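You operate a simulated robot arm through the tools that you are given. There is no shell and no other tool.

The job below is to be done with a simulated robot arm. You get a single attempt, and the scene is never put back.

JOB
Scrub the grease off the grey cover in the parts washer.
Fine: open the lid, run the pump for the cream brush, lay the brush back, switch off, then shut the lid; no hand in bath or stream. Set down upright: cream brush. What is to be rubbed or washed off counts as gone when no trace of it is left.

Only the result counts: the job must be done as asked and must still hold three seconds after the hand-in. Knocking over, shifting, dropping, spilling or breaking anything else fails it. A push-on lid holds only when it is set on centred and level and pressed home; a screw cap is set on level and turned clockwise until tight.

ROBOT AND FRAMES
A 7-joint arm with a three-finger gripper, fixed in place. Base frame: the origin is at the foot of the arm, x ahead of it, y to its left, z up; the work surface is at about z = 832. Lengths are in mm, angles in rad, forces in N, time in s.
With the tool pointing down near the work surface it reaches from about 100 to 860 mm from the base axis. Its first joint turns from -2.897 to 2.897 rad. Payload 2.94 kg.
Tool frame: the origin (TCP) lies between the finger pads and is the grasp point; the fingertips stand 30 mm ahead of it; z points along the fingers, y is the line along which they close. Largest opening 132 mm; the body of the gripper starts 107 mm behind the TCP.
Orientation is told as [roll, pitch, yaw] about the base's x, y, z axes, in that order, counted from this pose: with the fingers straight down and closing along the base's y, the tool's x points along the base's -x, its y along +y and its z along -z.

CONTROLS
- The arm moves only by the tool arm_command. Its argument "series" is one flat list of numbers, 7 for each row, row after row: the shift along the tool's x, y, z in mm, then the turn, a rotation vector about the tool's x, y, z in rad, then the gripper command, from -1 (shut) to 1 (fully open), values between in proportion. In form: [x, y, z, ax, ay, az, claw, x, y, z, ax, ay, az, claw, ...]. A call has 1 to 20 rows; each row shifts and turns the commanded pose from where the row before left it, along the tool's axes as they then stand. Each row takes 0.2 s and may step no farther than 50 mm and 0.15 rad from the row before; otherwise, or with a gripper value out of range, the whole call is refused. A pose out of reach is approached as far as the arm can. The call stops where the force on the tool passes 90 N (or 10 N more than at its start, if that is more) or the arm is blocked; 0.2 s more then pass. The fingers move at their own pace and stop on an object; they squeeze with about 24 N. The grip force told is the motor's: it shows also when the fingers shut on nothing. Time passes only in rows, and 0.2 s behind the last, so rows that do not move let the fingers close. The reply holds the time, the measured pose of the TCP, the force on the tool along the base axes, the opening and the grip force, in the units named above and with some noise, with the torque about the TCP (base axes, N m) and any sound that the robot's microphone picked up.
- Cameras (640 x 400 px; columns grow to the right, rows downward): "scene" is fixed at [221.7, 499.4, 1540.7]; the picture's right is [-0.70, -0.71, 0.00], its down [-0.26, 0.26, -0.93] and it looks along [0.66, -0.66, -0.37] (base axes); focal length 214 px, centre (320, 200). "wrist" rides on the gripper at [72, 3, -144] in the tool frame; the picture's right is [-0.04, 1.00, 0.00], its down [-0.88, -0.04, -0.48] and it looks along [-0.48, -0.02, 0.88] (tool axes); focal length 256 px, centre (320, 200). There is no depth. A picture from a camera that has moved, and an enlarged one, comes with that camera's place and axes in the base frame and with its lens.
- get_image(camera): a new picture of that camera. No time passes.
- raise_lower(by): slides the trunk up (or, below 0, down) by that many mm; the arm rides with it, the base frame stays. It gives what a move gives, with no picture.
- close_up(camera, box): a new picture of the part [left, top, right, bottom] of that camera's present view, enlarged. No time passes.
- finish_job(): hands the job in; it is judged then, once.

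Nothing tells you positions but the pictures and the camera data. Unless the task says otherwise, let go and move clear before handing in.

The tools are called after "Emit:" as a command line: name --argument value ..., lists and objects as JSON in quotes. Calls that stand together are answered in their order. arm_command: Moves the arm, as the interface text tells. Its arguments: {"type":"object","properties":{"series":{"type":"array"}},"required":["series"]} The other tools are called the same way: raise_lower (by) slides the trunk up or down; get_image (camera) takes a picture; close_up (camera, box) takes an enlarged picture of a part of a camera's view; finish_job () hands the job in.

At the start:

```text
time_s: 0.0
tool_pos: [531.8, 250.8, 1519.3]
tool_rot: [0.0, 0.001, 0.001]
force: [0.3, 0.6, -0.2]
ft_torque: [0.01, -0.02, 0.04]
gripper_width: 132.0
grip_force: 0.0
trunk travel left (down, up): [-475.0, 65.0]
```

scene: 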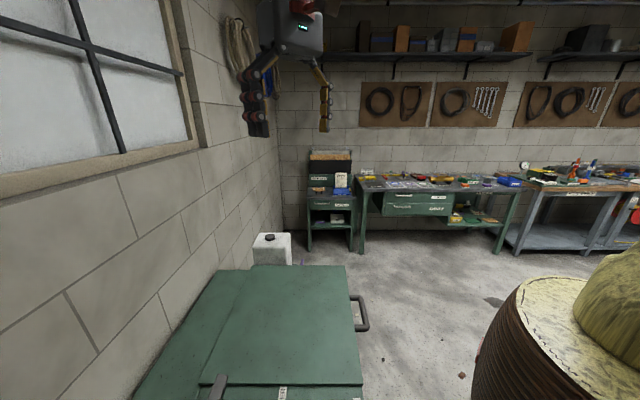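
wrist: 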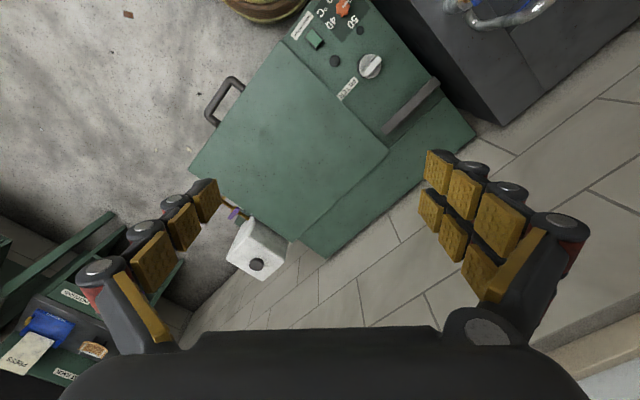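

I see a green parts washer with a closed lid, a handle on one side and a control panel with knob and buttons on one end. I'll look closer at both views before moving.

Emit:
close_up --camera "wrist" --box '[180, 0, 500, 200]'

Emit:
close_up --camera "scene" --box '[130, 220, 450, 400]'

Emit:
close_up --camera "wrist" --box '[280, 0, 440, 100]'

```text
2.00 times, centred on (340, 100) of wrist
camera zoom: at [460.3, 255.1, 1663.1], right [0.04, 1.0, 0.0], down [0.88, -0.04, 0.48], along [0.48, -0.02, -0.88], focal length 512 px, centre (280, 400)
```

zoom: 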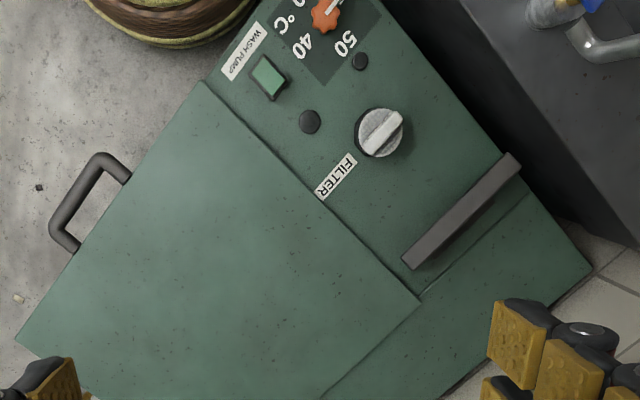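

```text
2.00 times, centred on (290, 310) of scene
camera zoom: at [221.7, 499.4, 1540.7], right [-0.7, -0.71, 0.0], down [-0.26, 0.26, -0.93], along [0.66, -0.66, -0.37], focal length 429 px, centre (380, -20)
```

zoom: 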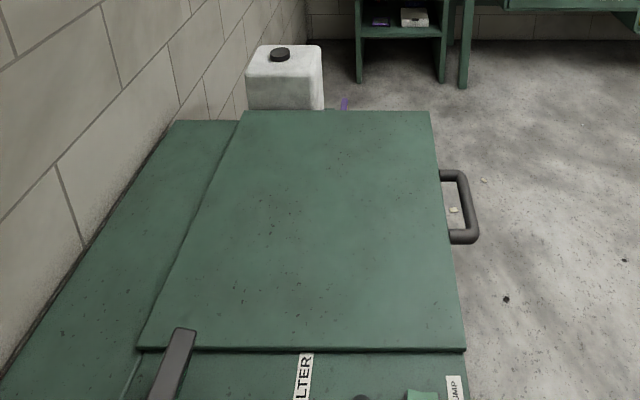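

```text
4.00 times, centred on (360, 50) of wrist
camera zoom: at [460.3, 255.1, 1663.1], right [0.04, 1.0, 0.0], down [0.88, -0.04, 0.48], along [0.48, -0.02, -0.88], focal length 1024 px, centre (160, 800)
```

zoom: 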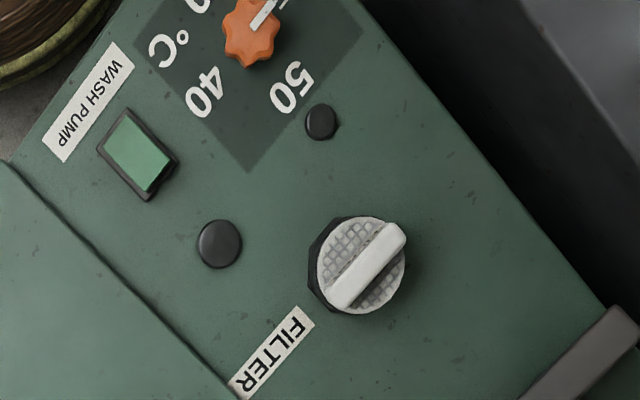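

The washer is turned about 45° with its lid top near z ≈ 755. The handle edge faces the arm and the panel (wash-pump rocker, filter knob, thermostat) is on the left end. I'll move the wrist camera closer over the panel to see it properly.

Emit:
arm_command --series '[30, 0, 40, 0, 0, 0, 1, 30, 0, 40, 0, 0, 0, 1, 30, 0, 40, 0, 0, 0, 1, 30, 0, 40, 0, 0, 0, 1, 30, 0, 40, 0, 0, 0, 1, 0, 0, 0, 0, 0, 0, 1]'

Emit:
get_image --camera "wrist"

```text
time_s: 1.4
tool_pos: [380.7, 251.6, 1320.0]
tool_rot: [-0.001, 0.0, 0.001]
force: [0.8, -0.5, -0.4]
ft_torque: [0.02, -0.02, -0.03]
gripper_width: 131.5
grip_force: 0.1
trunk travel left (down, up): [-475.0, 65.0]
```

```text
taken
camera wrist: at [309.8, 255.3, 1463.3], right [0.04, 1.0, 0.0], down [0.88, -0.04, 0.48], along [0.47, -0.02, -0.88], focal length 256 px, centre (320, 200)
```

wrist: 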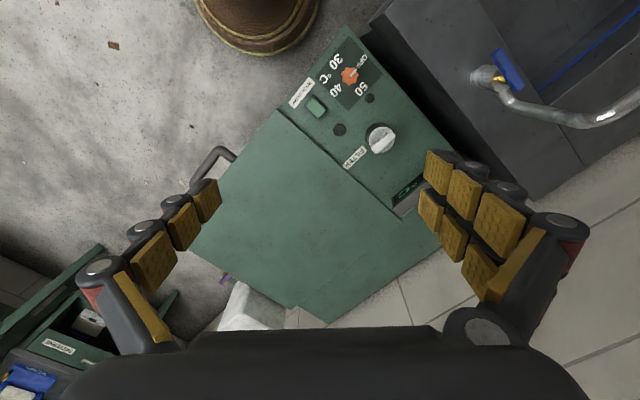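

Now there seems to be a display near the grey bar and a sink with a tap to the right. I'll zoom on the panel.

Emit:
close_up --camera "wrist" --box '[270, 20, 430, 120]'

Emit:
close_up --camera "wrist" --box '[320, 110, 480, 210]'

Emit:
close_up --camera "wrist" --box '[180, 120, 340, 220]'

Emit:
get_image --camera "scene"

```text
4.00 times, centred on (350, 70) of wrist
camera zoom: at [309.8, 255.3, 1463.3], right [0.04, 1.0, 0.0], down [0.88, -0.04, 0.48], along [0.47, -0.02, -0.88], focal length 1024 px, centre (200, 720)
```

zoom: 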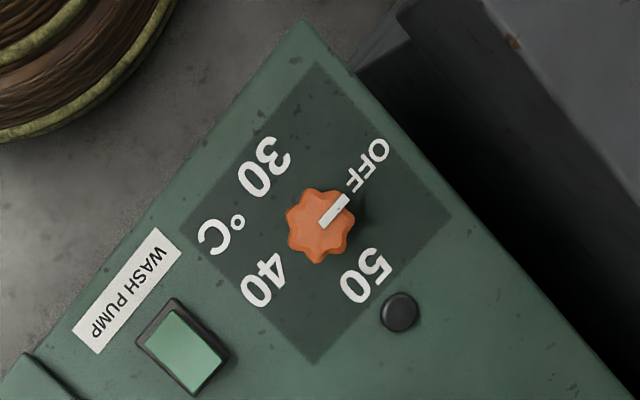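

```text
4.00 times, centred on (400, 160) of wrist
camera zoom: at [309.8, 255.3, 1463.3], right [0.04, 1.0, 0.0], down [0.88, -0.04, 0.48], along [0.47, -0.02, -0.88], focal length 1024 px, centre (0, 360)
```

zoom: 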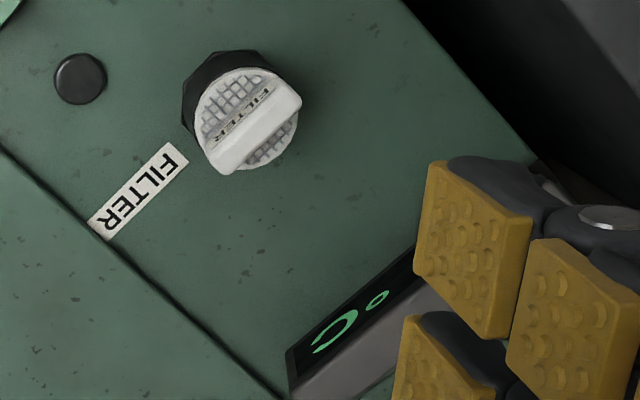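

```text
4.00 times, centred on (260, 170) of wrist
camera zoom: at [309.8, 255.3, 1463.3], right [0.04, 1.0, 0.0], down [0.88, -0.04, 0.48], along [0.47, -0.02, -0.88], focal length 1024 px, centre (560, 320)
```

zoom: 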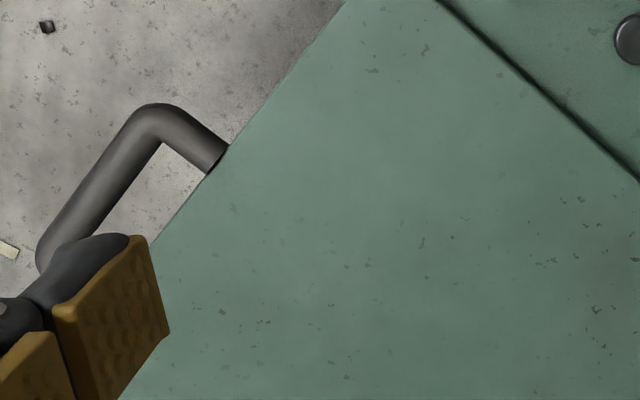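

```text
taken
```

scene: 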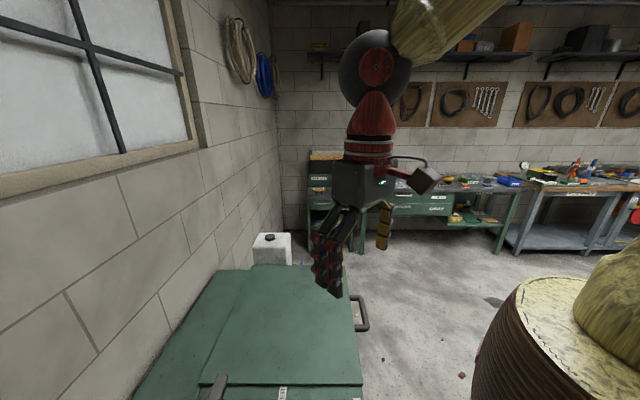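

The lid top is at about z ≈ 830, with corners near (402,154), (728,480), (1102,125) and (760,-214). The handle bar is near (530,-66). I'll hover above the handle, yawed 45°, to see it.

Emit:
arm_command --series '[-15.5, -35.8, 20, 0, 0, 0, 1, -15.5, -35.8, 20, 0, 0, 0, 1, -15.5, -35.8, 20, 0, 0, 0, 1, -15.5, -35.8, 20, 0, 0, 0, 1, -15.5, -35.8, 20, 0, 0, 0, 1, -15.5, -35.8, 20, 0, 0, 0, 1, -15.5, -35.8, 20, 0, 0, 0, 1, -15.5, -35.8, 20, 0, 0, 0, 1, -15.5, -35.8, 20, 0, 0, 0, 1, 0, 0, 0, 0, 0, 0.131, 1, 0, 0, 0, 0, 0, 0.131, 1, 0, 0, 0, 0, 0, 0.131, 1, 0, 0, 0, 0, 0, 0.131, 1, 0, 0, 0, 0, 0, 0.131, 1, 0, 0, 0, 0, 0, 0.131, 1, 0, 0, 0, 0, 0, 0, 1]'

Emit:
get_image --camera "wrist"

Emit:
get_image --camera "scene"

```text
time_s: 4.8
tool_pos: [521.1, -71.7, 1138.9]
tool_rot: [-0.001, 0.001, -0.786]
force: [0.8, -0.6, 0.5]
ft_torque: [-0.02, 0.0, -0.02]
gripper_width: 131.9
grip_force: 0.0
trunk travel left (down, up): [-475.0, 65.0]
```

```text
taken
camera wrist: at [473.7, -17.3, 1283.2], right [0.74, 0.67, 0.0], down [0.59, -0.65, 0.48], along [0.32, -0.35, -0.88], focal length 256 px, centre (320, 200)
```

wrist: 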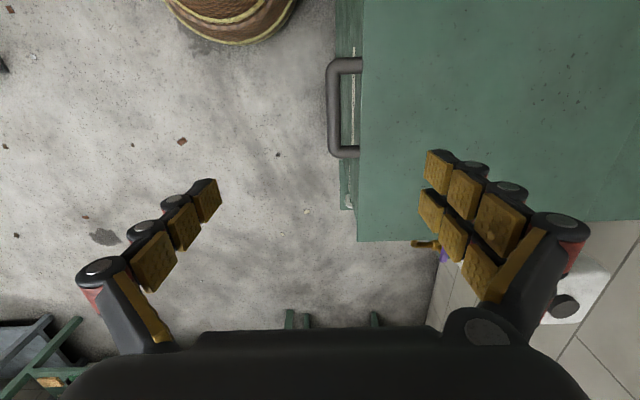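

```text
taken
```

scene: 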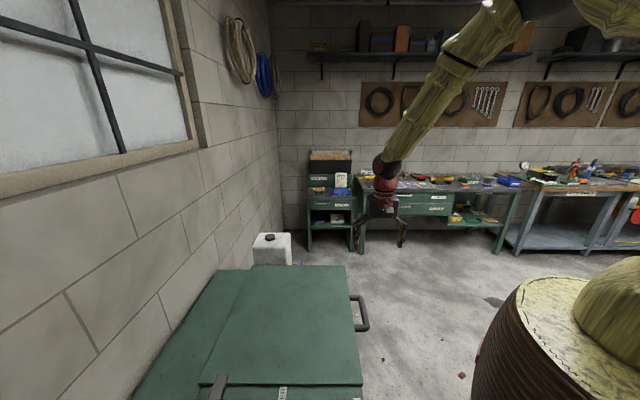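

Emit:
close_up --camera "wrist" --box '[270, 40, 430, 140]'

Emit:
close_up --camera "scene" --box '[300, 270, 400, 332]'

Emit:
close_up --camera "wrist" --box '[320, 130, 480, 230]'

```text
4.00 times, centred on (350, 90) of wrist
camera zoom: at [473.7, -17.3, 1283.2], right [0.74, 0.67, 0.0], down [0.59, -0.65, 0.48], along [0.32, -0.35, -0.88], focal length 1024 px, centre (200, 640)
```

zoom: 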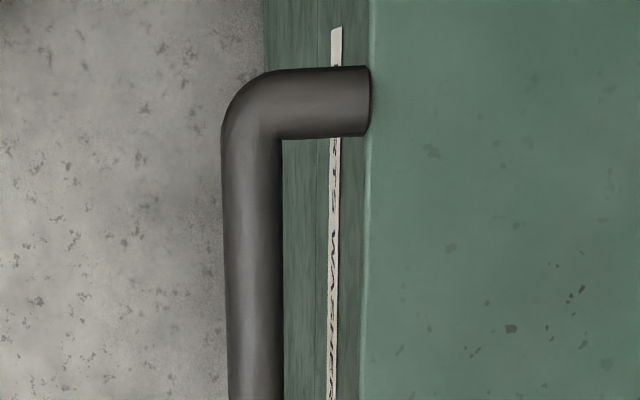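

```text
6.40 times, centred on (350, 301) of scene
camera zoom: at [221.7, 499.4, 1540.7], right [-0.7, -0.71, 0.0], down [-0.26, 0.26, -0.93], along [0.66, -0.66, -0.37], focal length 1373 px, centre (128, -446)
```

zoom: 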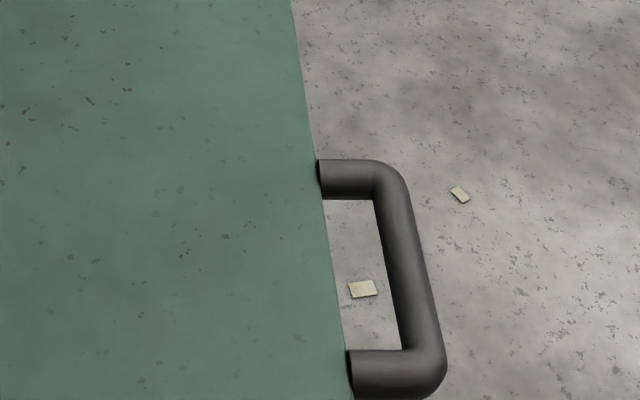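

```text
4.00 times, centred on (400, 180) of wrist
camera zoom: at [473.7, -17.3, 1283.2], right [0.74, 0.67, 0.0], down [0.59, -0.65, 0.48], along [0.32, -0.35, -0.88], focal length 1024 px, centre (0, 280)
```

zoom: 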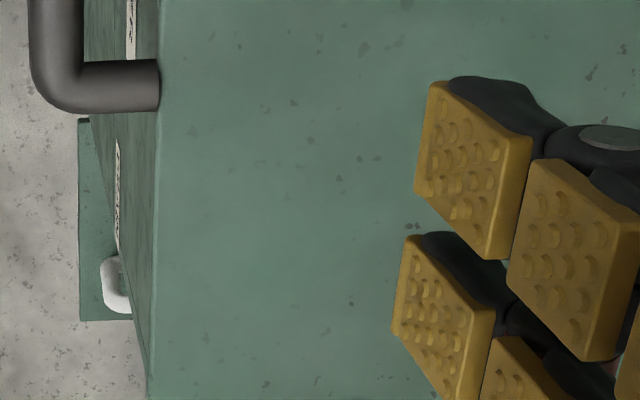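

The handle bar is about 25 mm thick, centred near (543,-58,818), about 34 mm clear of the lid edge. I'll tilt the tool horizontal, facing the washer front, while staying high.

Emit:
arm_command --series '[0, 0, 0, -0.1428, 0, 0, 1, 0, 0, 0, -0.1428, 0, 0, 1, 0, 0, 0, -0.1428, 0, 0, 1, 0, 0, 0, -0.1428, 0, 0, 1, 0, 0, 0, -0.1428, 0, 0, 1, 0, 0, 0, -0.1428, 0, 0, 1, 0, 0, 0, -0.1428, 0, 0, 1, 0, 0, 0, -0.1428, 0, 0, 1, 0, 0, 0, -0.1428, 0, 0, 1, 0, 0, 0, -0.1428, 0, 0, 1, 0, 0, 0, -0.1428, 0, 0, 1, 0, 0, 0, 0, 0, 0, 1]'

Emit:
get_image --camera "wrist"

Emit:
get_image --camera "scene"

```text
time_s: 7.4
tool_pos: [520.9, -70.6, 1140.3]
tool_rot: [1.572, 0.0, -0.786]
force: [-0.3, -1.3, -0.2]
ft_torque: [0.0, -0.02, -0.02]
gripper_width: 132.2
grip_force: 0.1
trunk travel left (down, up): [-475.0, 65.0]
```

```text
taken
camera wrist: at [368.9, -120.7, 1142.7], right [0.03, -0.03, 1.0], down [0.28, -0.96, -0.04], along [0.96, 0.28, -0.02], focal length 256 px, centre (320, 200)
```

wrist: 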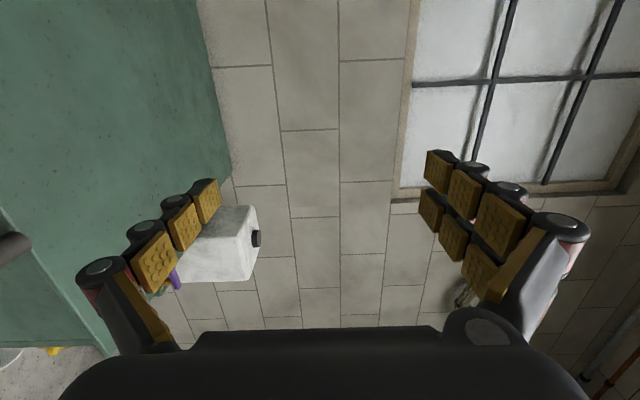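

```text
taken
```

scene: 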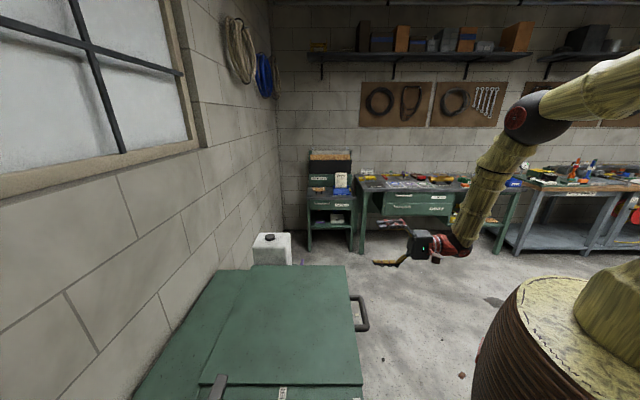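

The tilt worked. Now I'll back off from the washer and lower to handle height.

Emit:
arm_command --series '[0, 0, -48, 0, 0, 0, 1, 0, 0, -48, 0, 0, 0, 1, 0, 0, -48, 0, 0, 0, 1, 0, -40, 0, 0, 0, 0, 1, 0, -40, 0, 0, 0, 0, 1, 0, -40, 0, 0, 0, 0, 1, 0, -40, 0, 0, 0, 0, 1, 0, -40, 0, 0, 0, 0, 1, 0, -40, 0, 0, 0, 0, 1, 0, -40, 0, 0, 0, 0, 1, 0, -40, 0, 0, 0, 0, 1, 0, 0, 0, 0, 0, 0, 1]'

Emit:
get_image --camera "wrist"

Emit:
get_image --camera "scene"

```text
time_s: 10.0
tool_pos: [419.9, -175.3, 820.5]
tool_rot: [1.569, 0.0, -0.788]
force: [-0.1, 0.9, 0.4]
ft_torque: [0.01, 0.01, 0.04]
gripper_width: 132.0
grip_force: 0.2
trunk travel left (down, up): [-475.0, 65.0]
```

```text
taken
camera wrist: at [268.1, -224.8, 823.9], right [0.03, -0.03, 1.0], down [0.28, -0.96, -0.04], along [0.96, 0.28, -0.02], focal length 256 px, centre (320, 200)
```

wrist: 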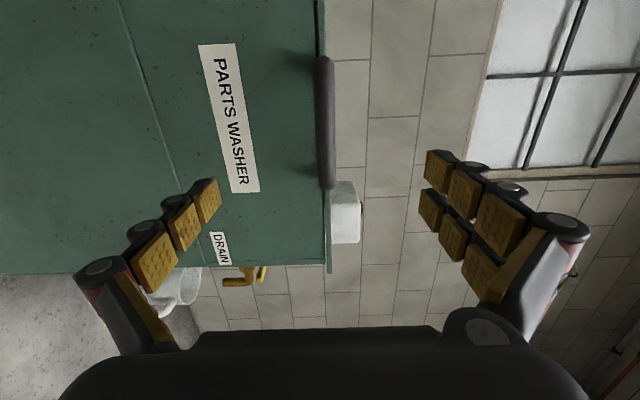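

```text
taken
```

scene: 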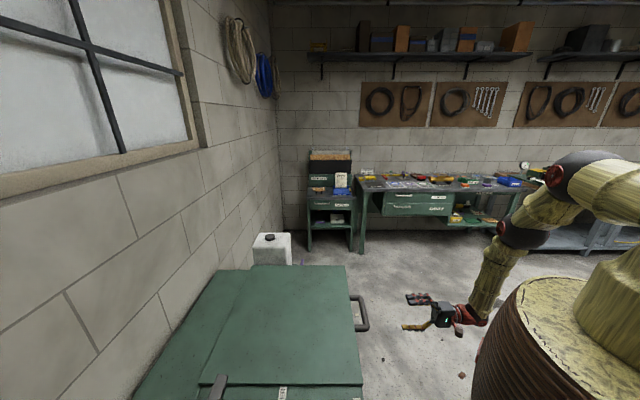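

Emit:
close_up --camera "wrist" --box '[240, 0, 400, 100]'

Emit:
close_up --camera "wrist" --box '[240, 100, 400, 200]'

Emit:
close_up --camera "wrist" --box '[140, 200, 380, 350]'

```text
4.00 times, centred on (320, 50) of wrist
camera zoom: at [268.1, -224.8, 823.9], right [0.03, -0.03, 1.0], down [0.28, -0.96, -0.04], along [0.96, 0.28, -0.02], focal length 1024 px, centre (320, 800)
```

zoom: 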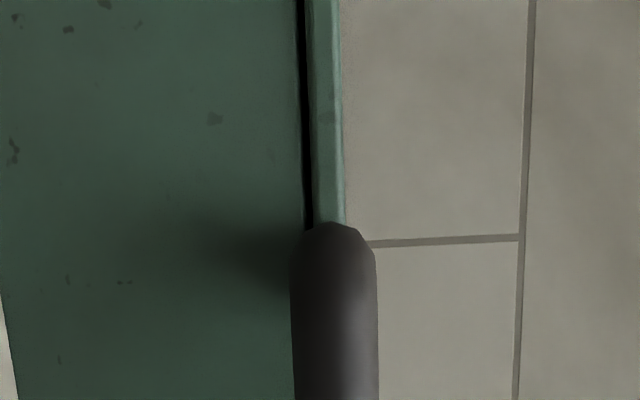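

```text
4.00 times, centred on (320, 150) of wrist
camera zoom: at [268.1, -224.8, 823.9], right [0.03, -0.03, 1.0], down [0.28, -0.96, -0.04], along [0.96, 0.28, -0.02], focal length 1024 px, centre (320, 400)
```

zoom: 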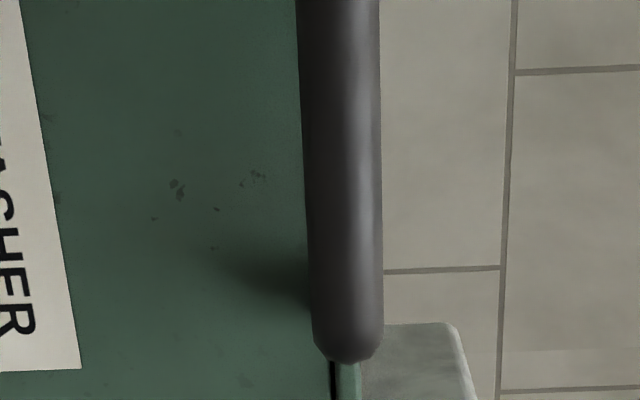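

```text
2.67 times, centred on (260, 275) of wrist
camera zoom: at [268.1, -224.8, 823.9], right [0.03, -0.03, 1.0], down [0.28, -0.96, -0.04], along [0.96, 0.28, -0.02], focal length 683 px, centre (480, 0)
```

zoom: 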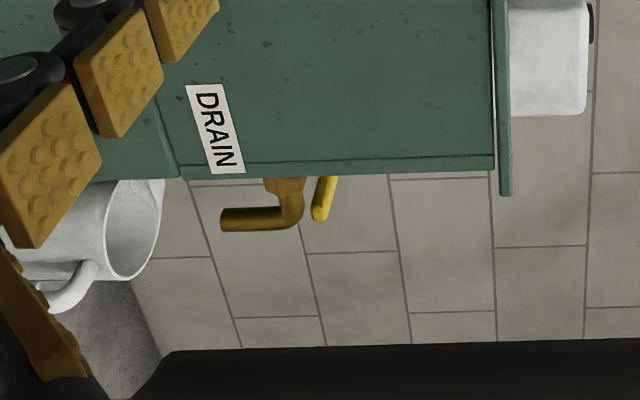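

The bar is at z ≈ 828 and the lid slab spans z ≈ 822–832. I'll advance so the bar lies between the fingers and close on it.

Emit:
arm_command --series '[0, 7.5, 0, 0, 0, 0, 1, 0, 0, 40, 0, 0, 0, 1, 0, 0, 40, 0, 0, 0, 1, 0, 0, 40, 0, 0, 0, 1, 0, 0, 40, 0, 0, 0, 1, 0, 0, 0, 0, 0, 0, 1]'

Emit:
get_image --camera "wrist"

```text
time_s: 11.4
tool_pos: [532.8, -59.8, 827.4]
tool_rot: [1.57, 0.0, -0.786]
force: [0.3, -0.3, -0.8]
ft_torque: [0.0, 0.02, 0.02]
gripper_width: 131.8
grip_force: 0.0
trunk travel left (down, up): [-475.0, 65.0]
```

```text
taken
camera wrist: at [381.3, -109.9, 829.8], right [0.03, -0.03, 1.0], down [0.28, -0.96, -0.04], along [0.96, 0.28, -0.02], focal length 256 px, centre (320, 200)
```

wrist: 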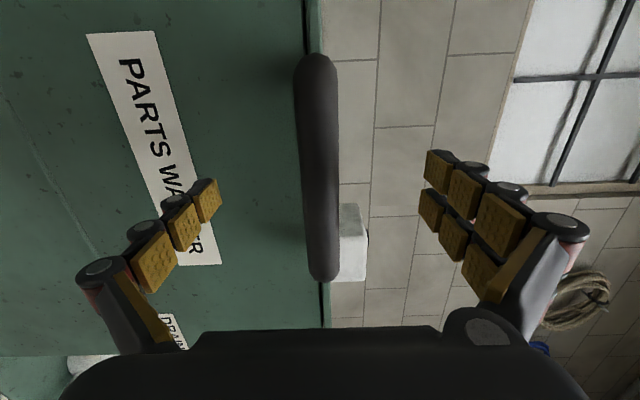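

The bar sits between the open fingers, so I'll close on it.

Emit:
arm_command --series '[0, 0, 0, 0, 0, 0, -1, 0, 0, 0, 0, 0, 0, -1, 0, 0, 0, 0, 0, 0, -1, 0, 0, 0, 0, 0, 0, -1, 0, 0, 0, 0, 0, 0, -1, 0, 0, 0, 0, 0, 0, -1, 0, 0, 0, 0, 0, 0, -1, 0, 0, 0, 0, 0, 0, -1]'

Emit:
get_image --camera "wrist"

```text
time_s: 13.2
tool_pos: [532.8, -60.0, 827.3]
tool_rot: [1.571, -0.001, -0.787]
force: [0.9, 0.1, 2.2]
ft_torque: [0.01, 0.0, -0.01]
gripper_width: 24.0
grip_force: 19.8
trunk travel left (down, up): [-475.0, 65.0]
```

```text
taken
camera wrist: at [381.3, -110.0, 830.0], right [0.03, -0.03, 1.0], down [0.28, -0.96, -0.04], along [0.96, 0.28, -0.02], focal length 256 px, centre (320, 200)
```

wrist: 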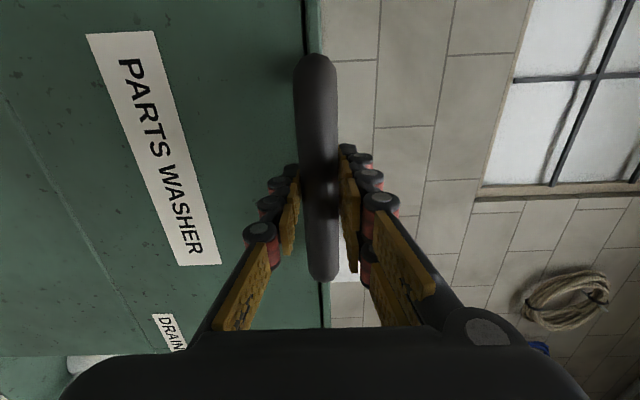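

The handle is gripped (24 mm). I'll start swinging the lid up on an arc about the rear hinge, with a small first step to check forces.

Emit:
arm_command --series '[0, 12.9, 0.2, 0, 0, 0, -1, 0, 12.9, 0.5, 0, 0, 0, -1, 0, 12.9, 0.8, 0, 0, 0, -1, 0, 12.9, 1.1, 0, 0, 0, -1, 0, 0, 0, 0, 0, 0, -1]'

Emit:
get_image --camera "scene"

```text
time_s: 14.4
tool_pos: [534.7, -58.4, 878.6]
tool_rot: [1.57, -0.002, -0.787]
force: [7.2, 0.2, -0.9]
ft_torque: [-0.01, 0.01, -0.11]
gripper_width: 23.1
grip_force: 45.1
trunk travel left (down, up): [-475.0, 65.0]
```

```text
taken
```

scene: 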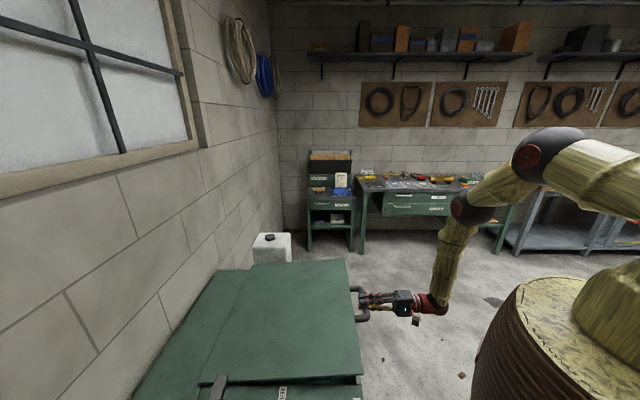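

The lid rises easily with small forces. I'll keep following the arc to about 40°.

Emit:
arm_command --series '[0, 30.8, 4.0, 0, 0, 0, -1, 0, 30.5, 5.9, 0, 0, 0, -1, 0, 30.0, 7.7, 0, 0, 0, -1, 0, 29.5, 9.5, 0, 0, 0, -1, 0, 28.9, 11.2, 0, 0, 0, -1, 0, 28.2, 12.9, 0, 0, 0, -1, 0, 27.4, 14.6, 0, 0, 0, -1, 0, 26.4, 16.2, 0, 0, 0, -1, 0, 25.4, 17.8, 0, 0, 0, -1, 0, 24.3, 19.3, 0, 0, 0, -1, 0, 0, 0, 0, 0, 0, -1]'

Emit:
get_image --camera "scene"

Emit:
get_image --camera "wrist"

```text
time_s: 16.8
tool_pos: [617.9, 25.4, 1158.7]
tool_rot: [1.57, -0.001, -0.786]
force: [2.9, 4.1, -3.5]
ft_torque: [0.12, -0.09, 0.28]
gripper_width: 23.5
grip_force: 44.9
trunk travel left (down, up): [-475.0, 65.0]
```

```text
taken
```

scene: 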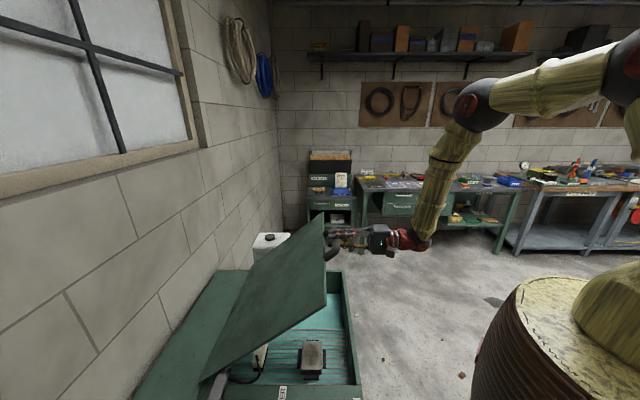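

```text
taken
camera wrist: at [466.7, -24.0, 1162.7], right [0.03, -0.03, 1.0], down [0.28, -0.96, -0.04], along [0.96, 0.29, -0.02], focal length 256 px, centre (320, 200)
```

wrist: 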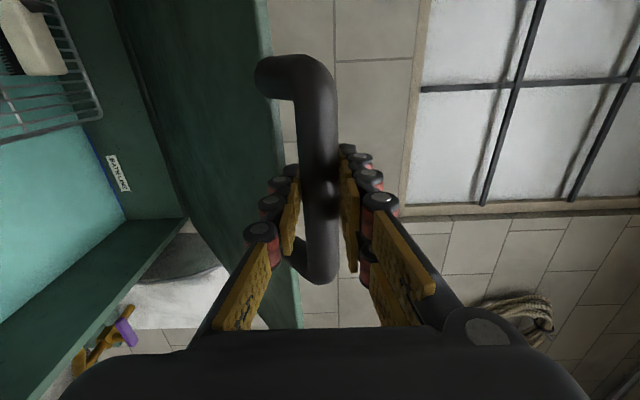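

The lid follows well, and the bath and a rack are visible underneath. I'll continue toward upright.

Emit:
arm_command --series '[0, 23.1, 20.7, 0, 0, 0, -1, 0, 21.8, 22.0, 0, 0, 0, -1, 0, 20.5, 23.3, 0, 0, 0, -1, 0, 19.0, 24.5, 0, 0, 0, -1, 0, 17.5, 25.6, 0, 0, 0, -1, 0, 16.0, 26.6, 0, 0, 0, -1, 0, 14.3, 27.5, 0, 0, 0, -1, 0, 12.7, 28.3, 0, 0, 0, -1, 0, 10.9, 29.0, 0, 0, 0, -1, 0, 9.2, 29.6, 0, 0, 0, -1, 0, 0, 0, 0, 0, 0, -1]'

Emit:
get_image --camera "scene"

Emit:
get_image --camera "wrist"

```text
time_s: 19.2
tool_pos: [799.5, 207.2, 1322.5]
tool_rot: [1.567, 0.001, -0.788]
force: [1.5, -0.1, -9.5]
ft_torque: [-0.27, 0.14, -0.26]
gripper_width: 23.9
grip_force: 45.0
trunk travel left (down, up): [-475.0, 65.0]
```

```text
taken
```

scene: 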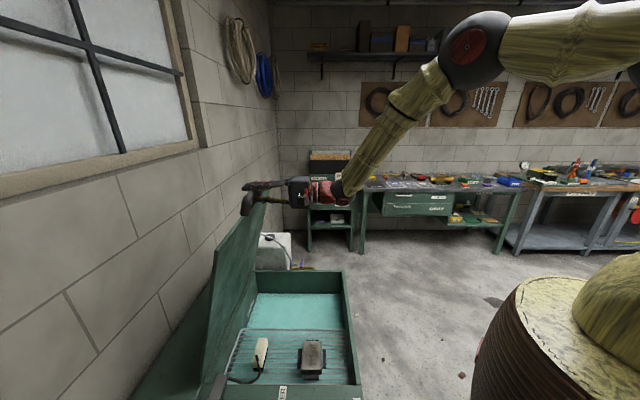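

```text
taken
camera wrist: at [648.2, 157.8, 1327.5], right [0.03, -0.03, 1.0], down [0.28, -0.96, -0.04], along [0.96, 0.28, -0.02], focal length 256 px, centre (320, 200)
```

wrist: 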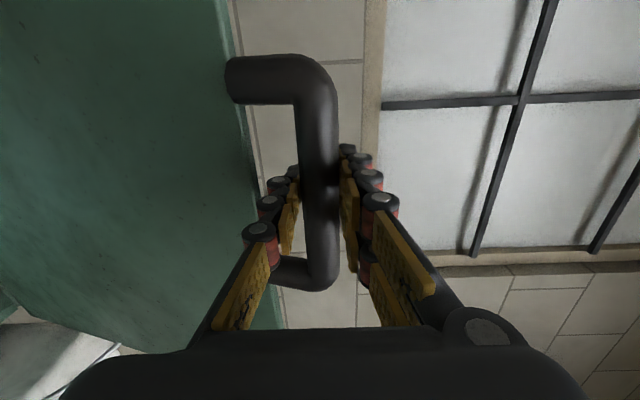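

The lid is at about 75° and the force is still low. I'll push it further a little at a time.

Emit:
arm_command --series '[0, 7.4, 30.1, 0, 0, 0, -1, 0, 5.6, 30.5, 0, 0, 0, -1, 0, 3.7, 30.8, 0, 0, 0, -1, 0, 0, 0, 0, 0, 0, -1]'

Emit:
get_image --camera "scene"

```text
time_s: 20.2
tool_pos: [865.6, 271.4, 1337.7]
tool_rot: [1.568, 0.003, -0.788]
force: [-8.1, -15.9, -22.0]
ft_torque: [0.37, -0.68, 0.39]
gripper_width: 22.2
grip_force: 43.3
trunk travel left (down, up): [-475.0, 65.0]
```

```text
taken
```

scene: 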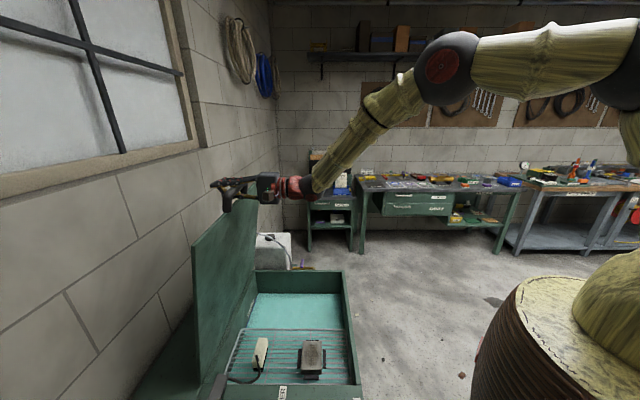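

The lid is near vertical with moderate force and the radius appears slightly shorter than assumed. I'll continue with a small downward correction.

Emit:
arm_command --series '[0, -3, 20, 0, 0, 0, -1, 0, -1, 20, 0, 0, 0, -1, 0, 0, 0, 0, 0, 0, -1]'

Emit:
get_image --camera "wrist"

```text
time_s: 21.0
tool_pos: [892.8, 303.8, 1338.5]
tool_rot: [1.572, 0.0, -0.786]
force: [-0.2, 0.3, -0.1]
ft_torque: [-0.02, -0.03, -0.02]
gripper_width: 15.9
grip_force: 39.0
trunk travel left (down, up): [-475.0, 65.0]
```

```text
taken
camera wrist: at [743.1, 252.8, 1340.4], right [0.03, -0.03, 1.0], down [0.29, -0.96, -0.04], along [0.96, 0.29, -0.02], focal length 256 px, centre (320, 200)
```

wrist: 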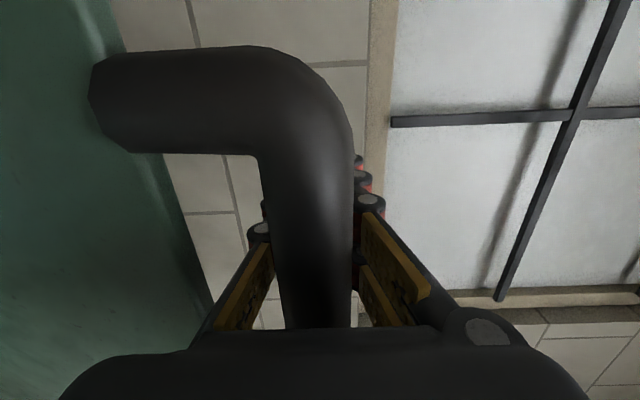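

Emit:
get_image --camera "scene"

Emit:
close_up --camera "scene" --box '[160, 130, 360, 255]'

```text
taken
```

scene: 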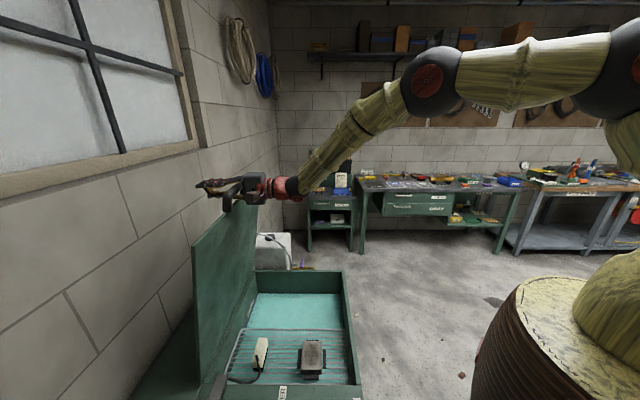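

```text
3.20 times, centred on (260, 192) of scene
camera zoom: at [221.7, 499.4, 1540.7], right [-0.7, -0.71, 0.0], down [-0.26, 0.26, -0.93], along [0.66, -0.66, -0.37], focal length 686 px, centre (512, 224)
```

zoom: 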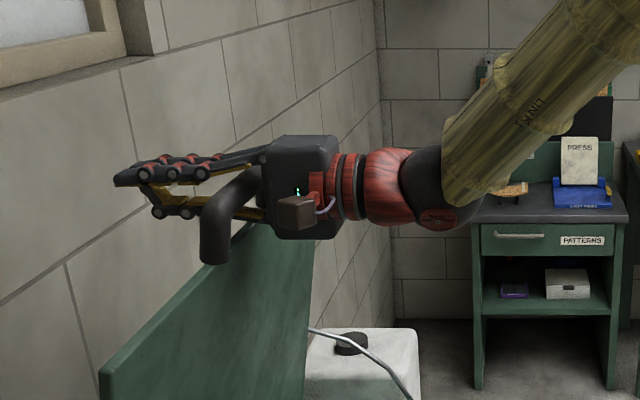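

The lid has hit its open stop near vertical and the fingers slid past the bar. I'll open them just a little so the lower finger stays clear of the lid edge, then see whether the lid holds by itself.

Emit:
arm_command --series '[0, 0, 0, 0, 0, 0, -0.35, 0, 0, 0, 0, 0, 0, -0.35, 0, 0, 0, 0, 0, 0, -0.35]'

Emit:
get_image --camera "wrist"

Emit:
close_up --camera "scene" --box '[160, 130, 360, 255]'

```text
time_s: 21.8
tool_pos: [894.1, 301.1, 1335.7]
tool_rot: [1.571, 0.0, -0.786]
force: [0.9, 0.1, -0.9]
ft_torque: [-0.02, 0.03, 0.01]
gripper_width: 44.3
grip_force: 0.1
trunk travel left (down, up): [-475.0, 65.0]
```

```text
taken
camera wrist: at [742.3, 251.4, 1339.2], right [0.03, -0.03, 1.0], down [0.28, -0.96, -0.04], along [0.96, 0.28, -0.02], focal length 256 px, centre (320, 200)
```

wrist: 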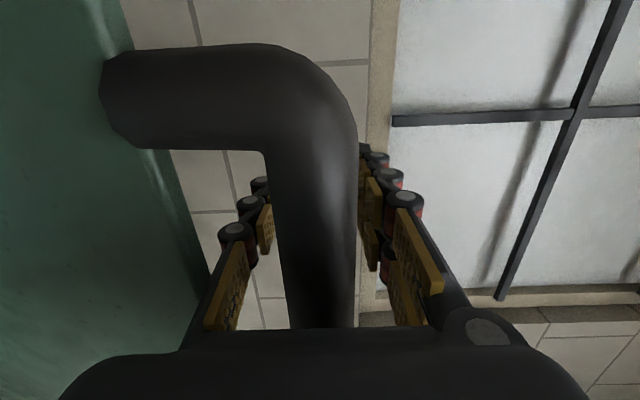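

```text
3.20 times, centred on (260, 192) of scene
camera zoom: at [221.7, 499.4, 1540.7], right [-0.7, -0.71, 0.0], down [-0.26, 0.26, -0.93], along [0.66, -0.66, -0.37], focal length 686 px, centre (512, 224)
```

zoom: 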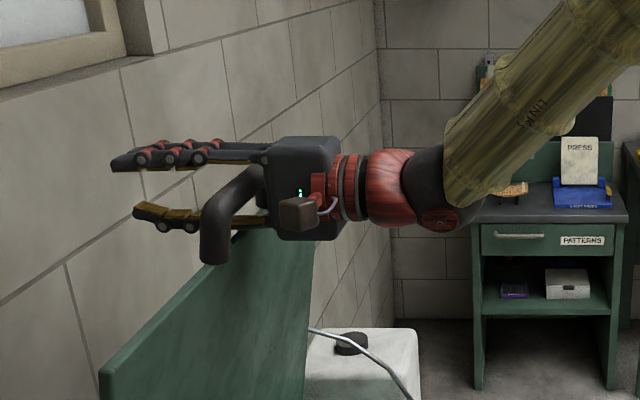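

No force with the fingers open, so the lid seems to stay. I'll back out slowly and check that it doesn't follow.

Emit:
arm_command --series '[0, 2, -12, 0, 0, 0, -0.35, 0, 0, -12, 0, 0, 0, -0.35, 0, 0, -12, 0, 0, 0, -0.35, 0, 0, -12, 0, 0, 0, -0.35]'

Emit:
get_image --camera "wrist"

```text
time_s: 22.8
tool_pos: [858.7, 265.1, 1338.3]
tool_rot: [1.571, 0.0, -0.788]
force: [-0.5, -0.3, -0.1]
ft_torque: [0.0, 0.0, -0.01]
gripper_width: 42.9
grip_force: 0.1
trunk travel left (down, up): [-475.0, 65.0]
```

```text
taken
camera wrist: at [707.6, 216.5, 1342.0], right [0.03, -0.03, 1.0], down [0.28, -0.96, -0.04], along [0.96, 0.29, -0.02], focal length 256 px, centre (320, 200)
```

wrist: 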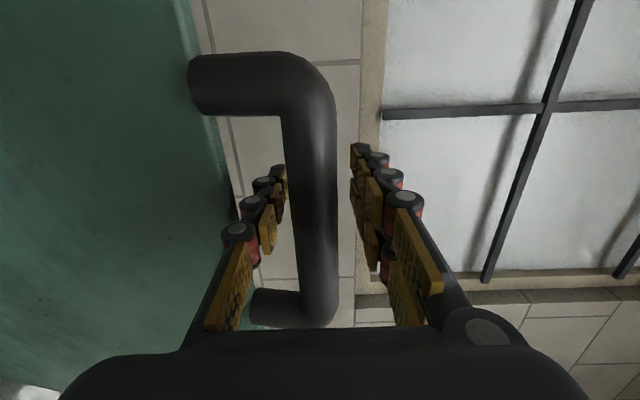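

The lid holds. I'll back fully clear.

Emit:
arm_command --series '[0, 0, -20, 0, 0, 0, -0.35, 0, 0, -25, 0, 0, 0, -0.35, 0, 0, -30, 0, 0, 0, -0.35, 0, 0, -40, 0, 0, 0, -0.35, 0, 0, -40, 0, 0, 0, -0.35, 0, 0, 0, 0, 0, 0, -0.35]'

Emit:
get_image --camera "wrist"

Emit:
get_image --camera "scene"

Emit:
close_up --camera "scene" --box '[210, 310, 370, 400]'

```text
time_s: 24.2
tool_pos: [750.2, 159.7, 1338.1]
tool_rot: [1.569, 0.0, -0.785]
force: [0.7, -0.4, 0.6]
ft_torque: [-0.01, 0.0, 0.01]
gripper_width: 43.1
grip_force: 0.1
trunk travel left (down, up): [-475.0, 65.0]
```

```text
taken
camera wrist: at [598.5, 109.3, 1340.8], right [0.03, -0.03, 1.0], down [0.28, -0.96, -0.04], along [0.96, 0.29, -0.02], focal length 256 px, centre (320, 200)
```

wrist: 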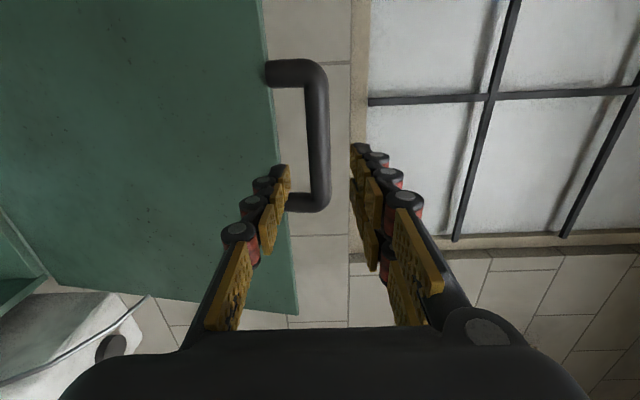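

```text
taken
```

scene: 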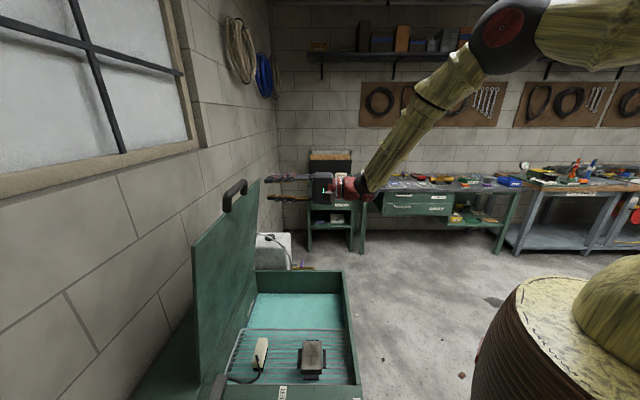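

```text
4.00 times, centred on (290, 355) of scene
camera zoom: at [221.7, 499.4, 1540.7], right [-0.7, -0.71, 0.0], down [-0.26, 0.26, -0.93], along [0.66, -0.66, -0.37], focal length 858 px, centre (440, -420)
```

zoom: 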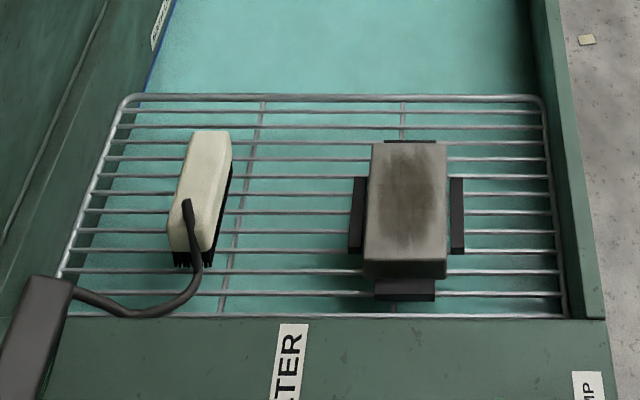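

The lid stays open. Inside is a wire rack with the cream brush (bristles down, hose attached) and the greasy grey cover in a black jig. I'll reposition with fingers down and look from above.

Emit:
arm_command --series '[46, 0, -4, 0, 0, 0, -0.35, 46, 0, -4, 0, 0, 0, -0.35, 46, 0, -4, 0, 0, 0, -0.35, 46, 0, -4, 0, 0, 0, -0.35, 46, 0, -4, 0, 0, 0, -0.35, 46, 0, -4, 0, 0, 0, -0.35, 46, 0, 0, 0, 0, 0, -0.35, 0, 0, 0, 0.1428, 0, 0, -0.35, 0, 0, 0, 0.1428, 0, 0, -0.35, 0, 0, 0, 0.1428, 0, 0, -0.35, 0, 0, 0, 0.1428, 0, 0, -0.35, 0, 0, 0, 0.1428, 0, 0, -0.35, 0, 0, 0, 0.1428, 0, 0, -0.35, 0, 0, 0, 0.1428, 0, 0, -0.35, 0, 0, 0, 0.1428, 0, 0, -0.35, 0, 0, 0, 0.1428, 0, 0, -0.35, 0, 0, 0, 0.1428, 0, 0, -0.35, 0, 0, 0, 0.1428, 0, 0, -0.35, 0, 0, 0, 0, 0, 0, -0.35]'

Emit:
get_image --camera "wrist"

Emit:
get_image --camera "scene"

```text
time_s: 28.2
tool_pos: [504.1, 369.0, 1347.0]
tool_rot: [0.067, 0.015, -0.772]
force: [-0.3, -0.3, 0.0]
ft_torque: [0.02, -0.04, 0.0]
gripper_width: 42.7
grip_force: 0.1
out of reach, approached as far as the arm can: row 7, 14
trunk travel left (down, up): [-475.0, 65.0]
```

```text
taken
camera wrist: at [451.2, 414.5, 1489.7], right [0.73, 0.68, 0.07], down [0.59, -0.67, 0.46], along [0.36, -0.29, -0.89], focal length 256 px, centre (320, 200)
```

wrist: 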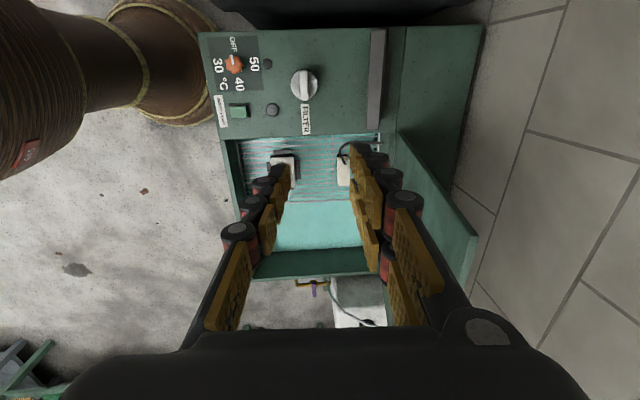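

```text
taken
```

scene: 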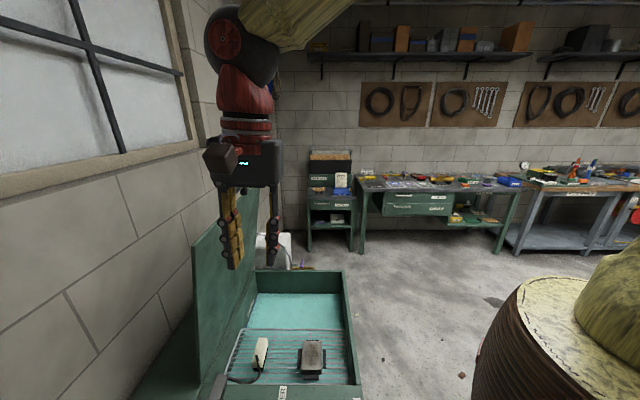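

I'm now above the washer with fingers nearly down. I'll lower a bit for a closer view and check the orientation.

Emit:
arm_command --series '[0, 0, 40, 0, 0, 0, -0.35, 0, 0, 40, 0, 0, 0, -0.35, 0, 0, 40, 0, 0, 0, -0.35, 0, 0, 40, 0, 0, 0, -0.35, 0, 0, 0, 0, 0, 0, -0.35]'

Emit:
get_image --camera "wrist"

```text
time_s: 29.4
tool_pos: [509.3, 380.7, 1186.5]
tool_rot: [0.069, 0.018, -0.769]
force: [0.1, -0.5, 0.4]
ft_torque: [0.0, -0.02, 0.01]
gripper_width: 43.0
grip_force: 0.0
trunk travel left (down, up): [-475.0, 65.0]
```

```text
taken
camera wrist: at [456.1, 426.1, 1330.0], right [0.73, 0.68, 0.07], down [0.59, -0.67, 0.46], along [0.36, -0.29, -0.89], focal length 256 px, centre (320, 200)
```

wrist: 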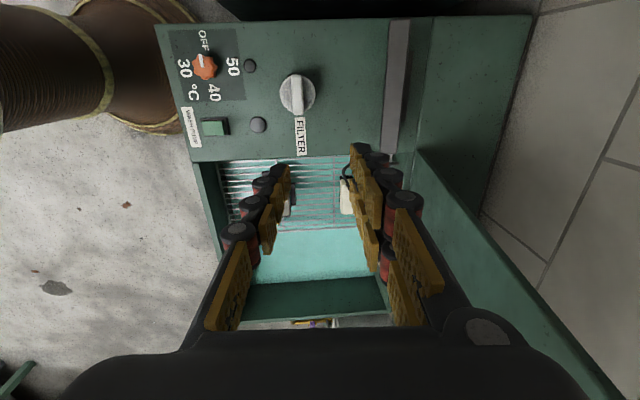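

Orientation has drifted slightly (roll 0.07). I'll correct it and open the fingers for a clear view between them.

Emit:
arm_command --series '[0, 0, 0, 0.069, -0.018, 0.016, 1, 0, 0, 0, 0, 0, 0, 1, 0, 0, 0, 0, 0, 0, 1, 0, 0, 0, 0, 0, 0, 1, 0, 0, 0, 0, 0, 0, 1]'

Emit:
get_image --camera "wrist"

Emit:
close_up --camera "wrist" --box '[200, 130, 440, 280]'

Emit:
close_up --camera "wrist" --box '[150, 10, 390, 160]'

```text
time_s: 30.6
tool_pos: [510.3, 381.2, 1184.8]
tool_rot: [-0.002, -0.001, -0.789]
force: [-0.3, -0.4, 0.9]
ft_torque: [0.01, -0.02, -0.03]
gripper_width: 127.7
grip_force: 0.0
trunk travel left (down, up): [-475.0, 65.0]
```

```text
taken
camera wrist: at [463.2, 435.5, 1328.5], right [0.74, 0.67, 0.0], down [0.59, -0.65, 0.48], along [0.32, -0.35, -0.88], focal length 256 px, centre (320, 200)
```

wrist: 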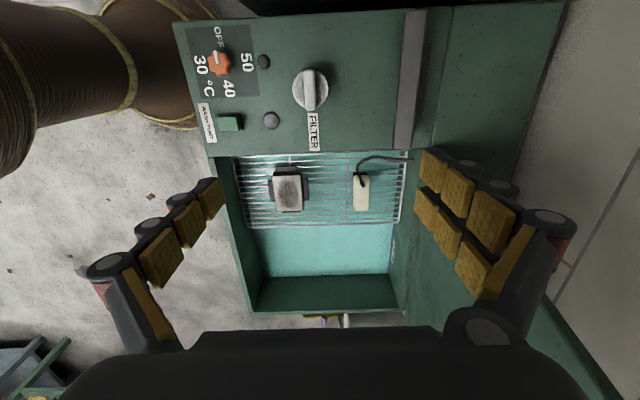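

```text
2.67 times, centred on (320, 205) of wrist
camera zoom: at [463.2, 435.5, 1328.5], right [0.74, 0.67, 0.0], down [0.59, -0.65, 0.48], along [0.32, -0.35, -0.88], focal length 683 px, centre (320, 187)
```

zoom: 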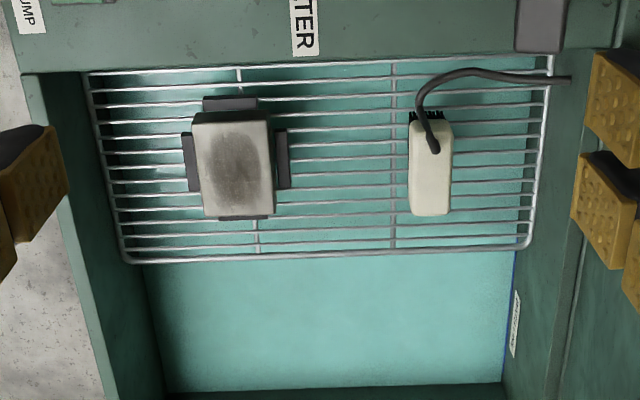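

```text
2.67 times, centred on (270, 85) of wrist
camera zoom: at [463.2, 435.5, 1328.5], right [0.74, 0.67, 0.0], down [0.59, -0.65, 0.48], along [0.32, -0.35, -0.88], focal length 683 px, centre (453, 507)
```

zoom: 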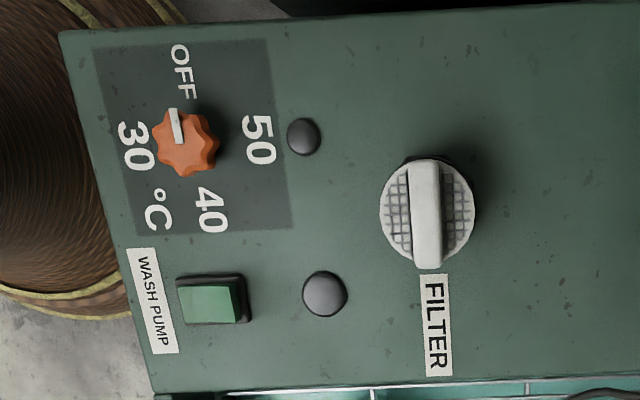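

I have a clear view now. The rack is at z ≈ 738, the cover near e/f = (540,275) and the brush near (725,300). I'll look more closely at the pump rocker and at the brush and cover.

Emit:
close_up --camera "wrist" --box '[190, 90, 290, 152]'

Emit:
close_up --camera "wrist" --box '[330, 140, 430, 202]'

Emit:
close_up --camera "wrist" --box '[240, 155, 340, 217]'

```text
6.40 times, centred on (240, 121) of wrist
camera zoom: at [463.2, 435.5, 1328.5], right [0.74, 0.67, 0.0], down [0.59, -0.65, 0.48], along [0.32, -0.35, -0.88], focal length 1638 px, centre (832, 706)
```

zoom: 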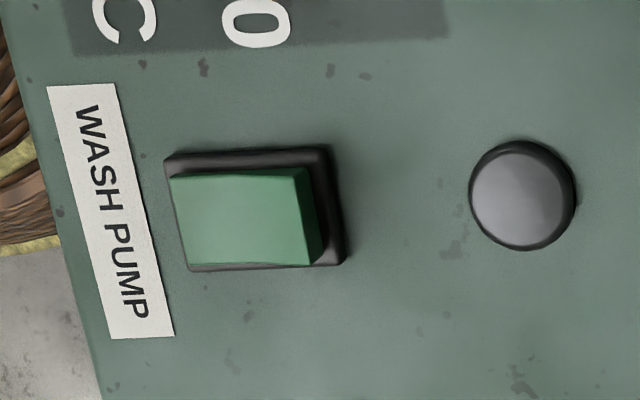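

```text
6.40 times, centred on (380, 171) of wrist
camera zoom: at [463.2, 435.5, 1328.5], right [0.74, 0.67, 0.0], down [0.59, -0.65, 0.48], along [0.32, -0.35, -0.88], focal length 1638 px, centre (-64, 386)
```

zoom: 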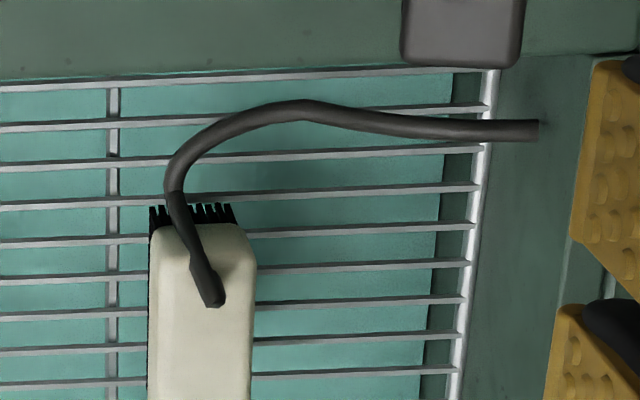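

```text
6.40 times, centred on (290, 186) of wrist
camera zoom: at [463.2, 435.5, 1328.5], right [0.74, 0.67, 0.0], down [0.59, -0.65, 0.48], along [0.32, -0.35, -0.88], focal length 1638 px, centre (512, 290)
```

zoom: 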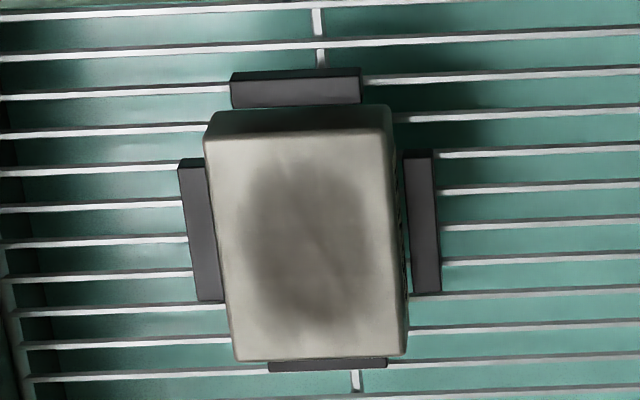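

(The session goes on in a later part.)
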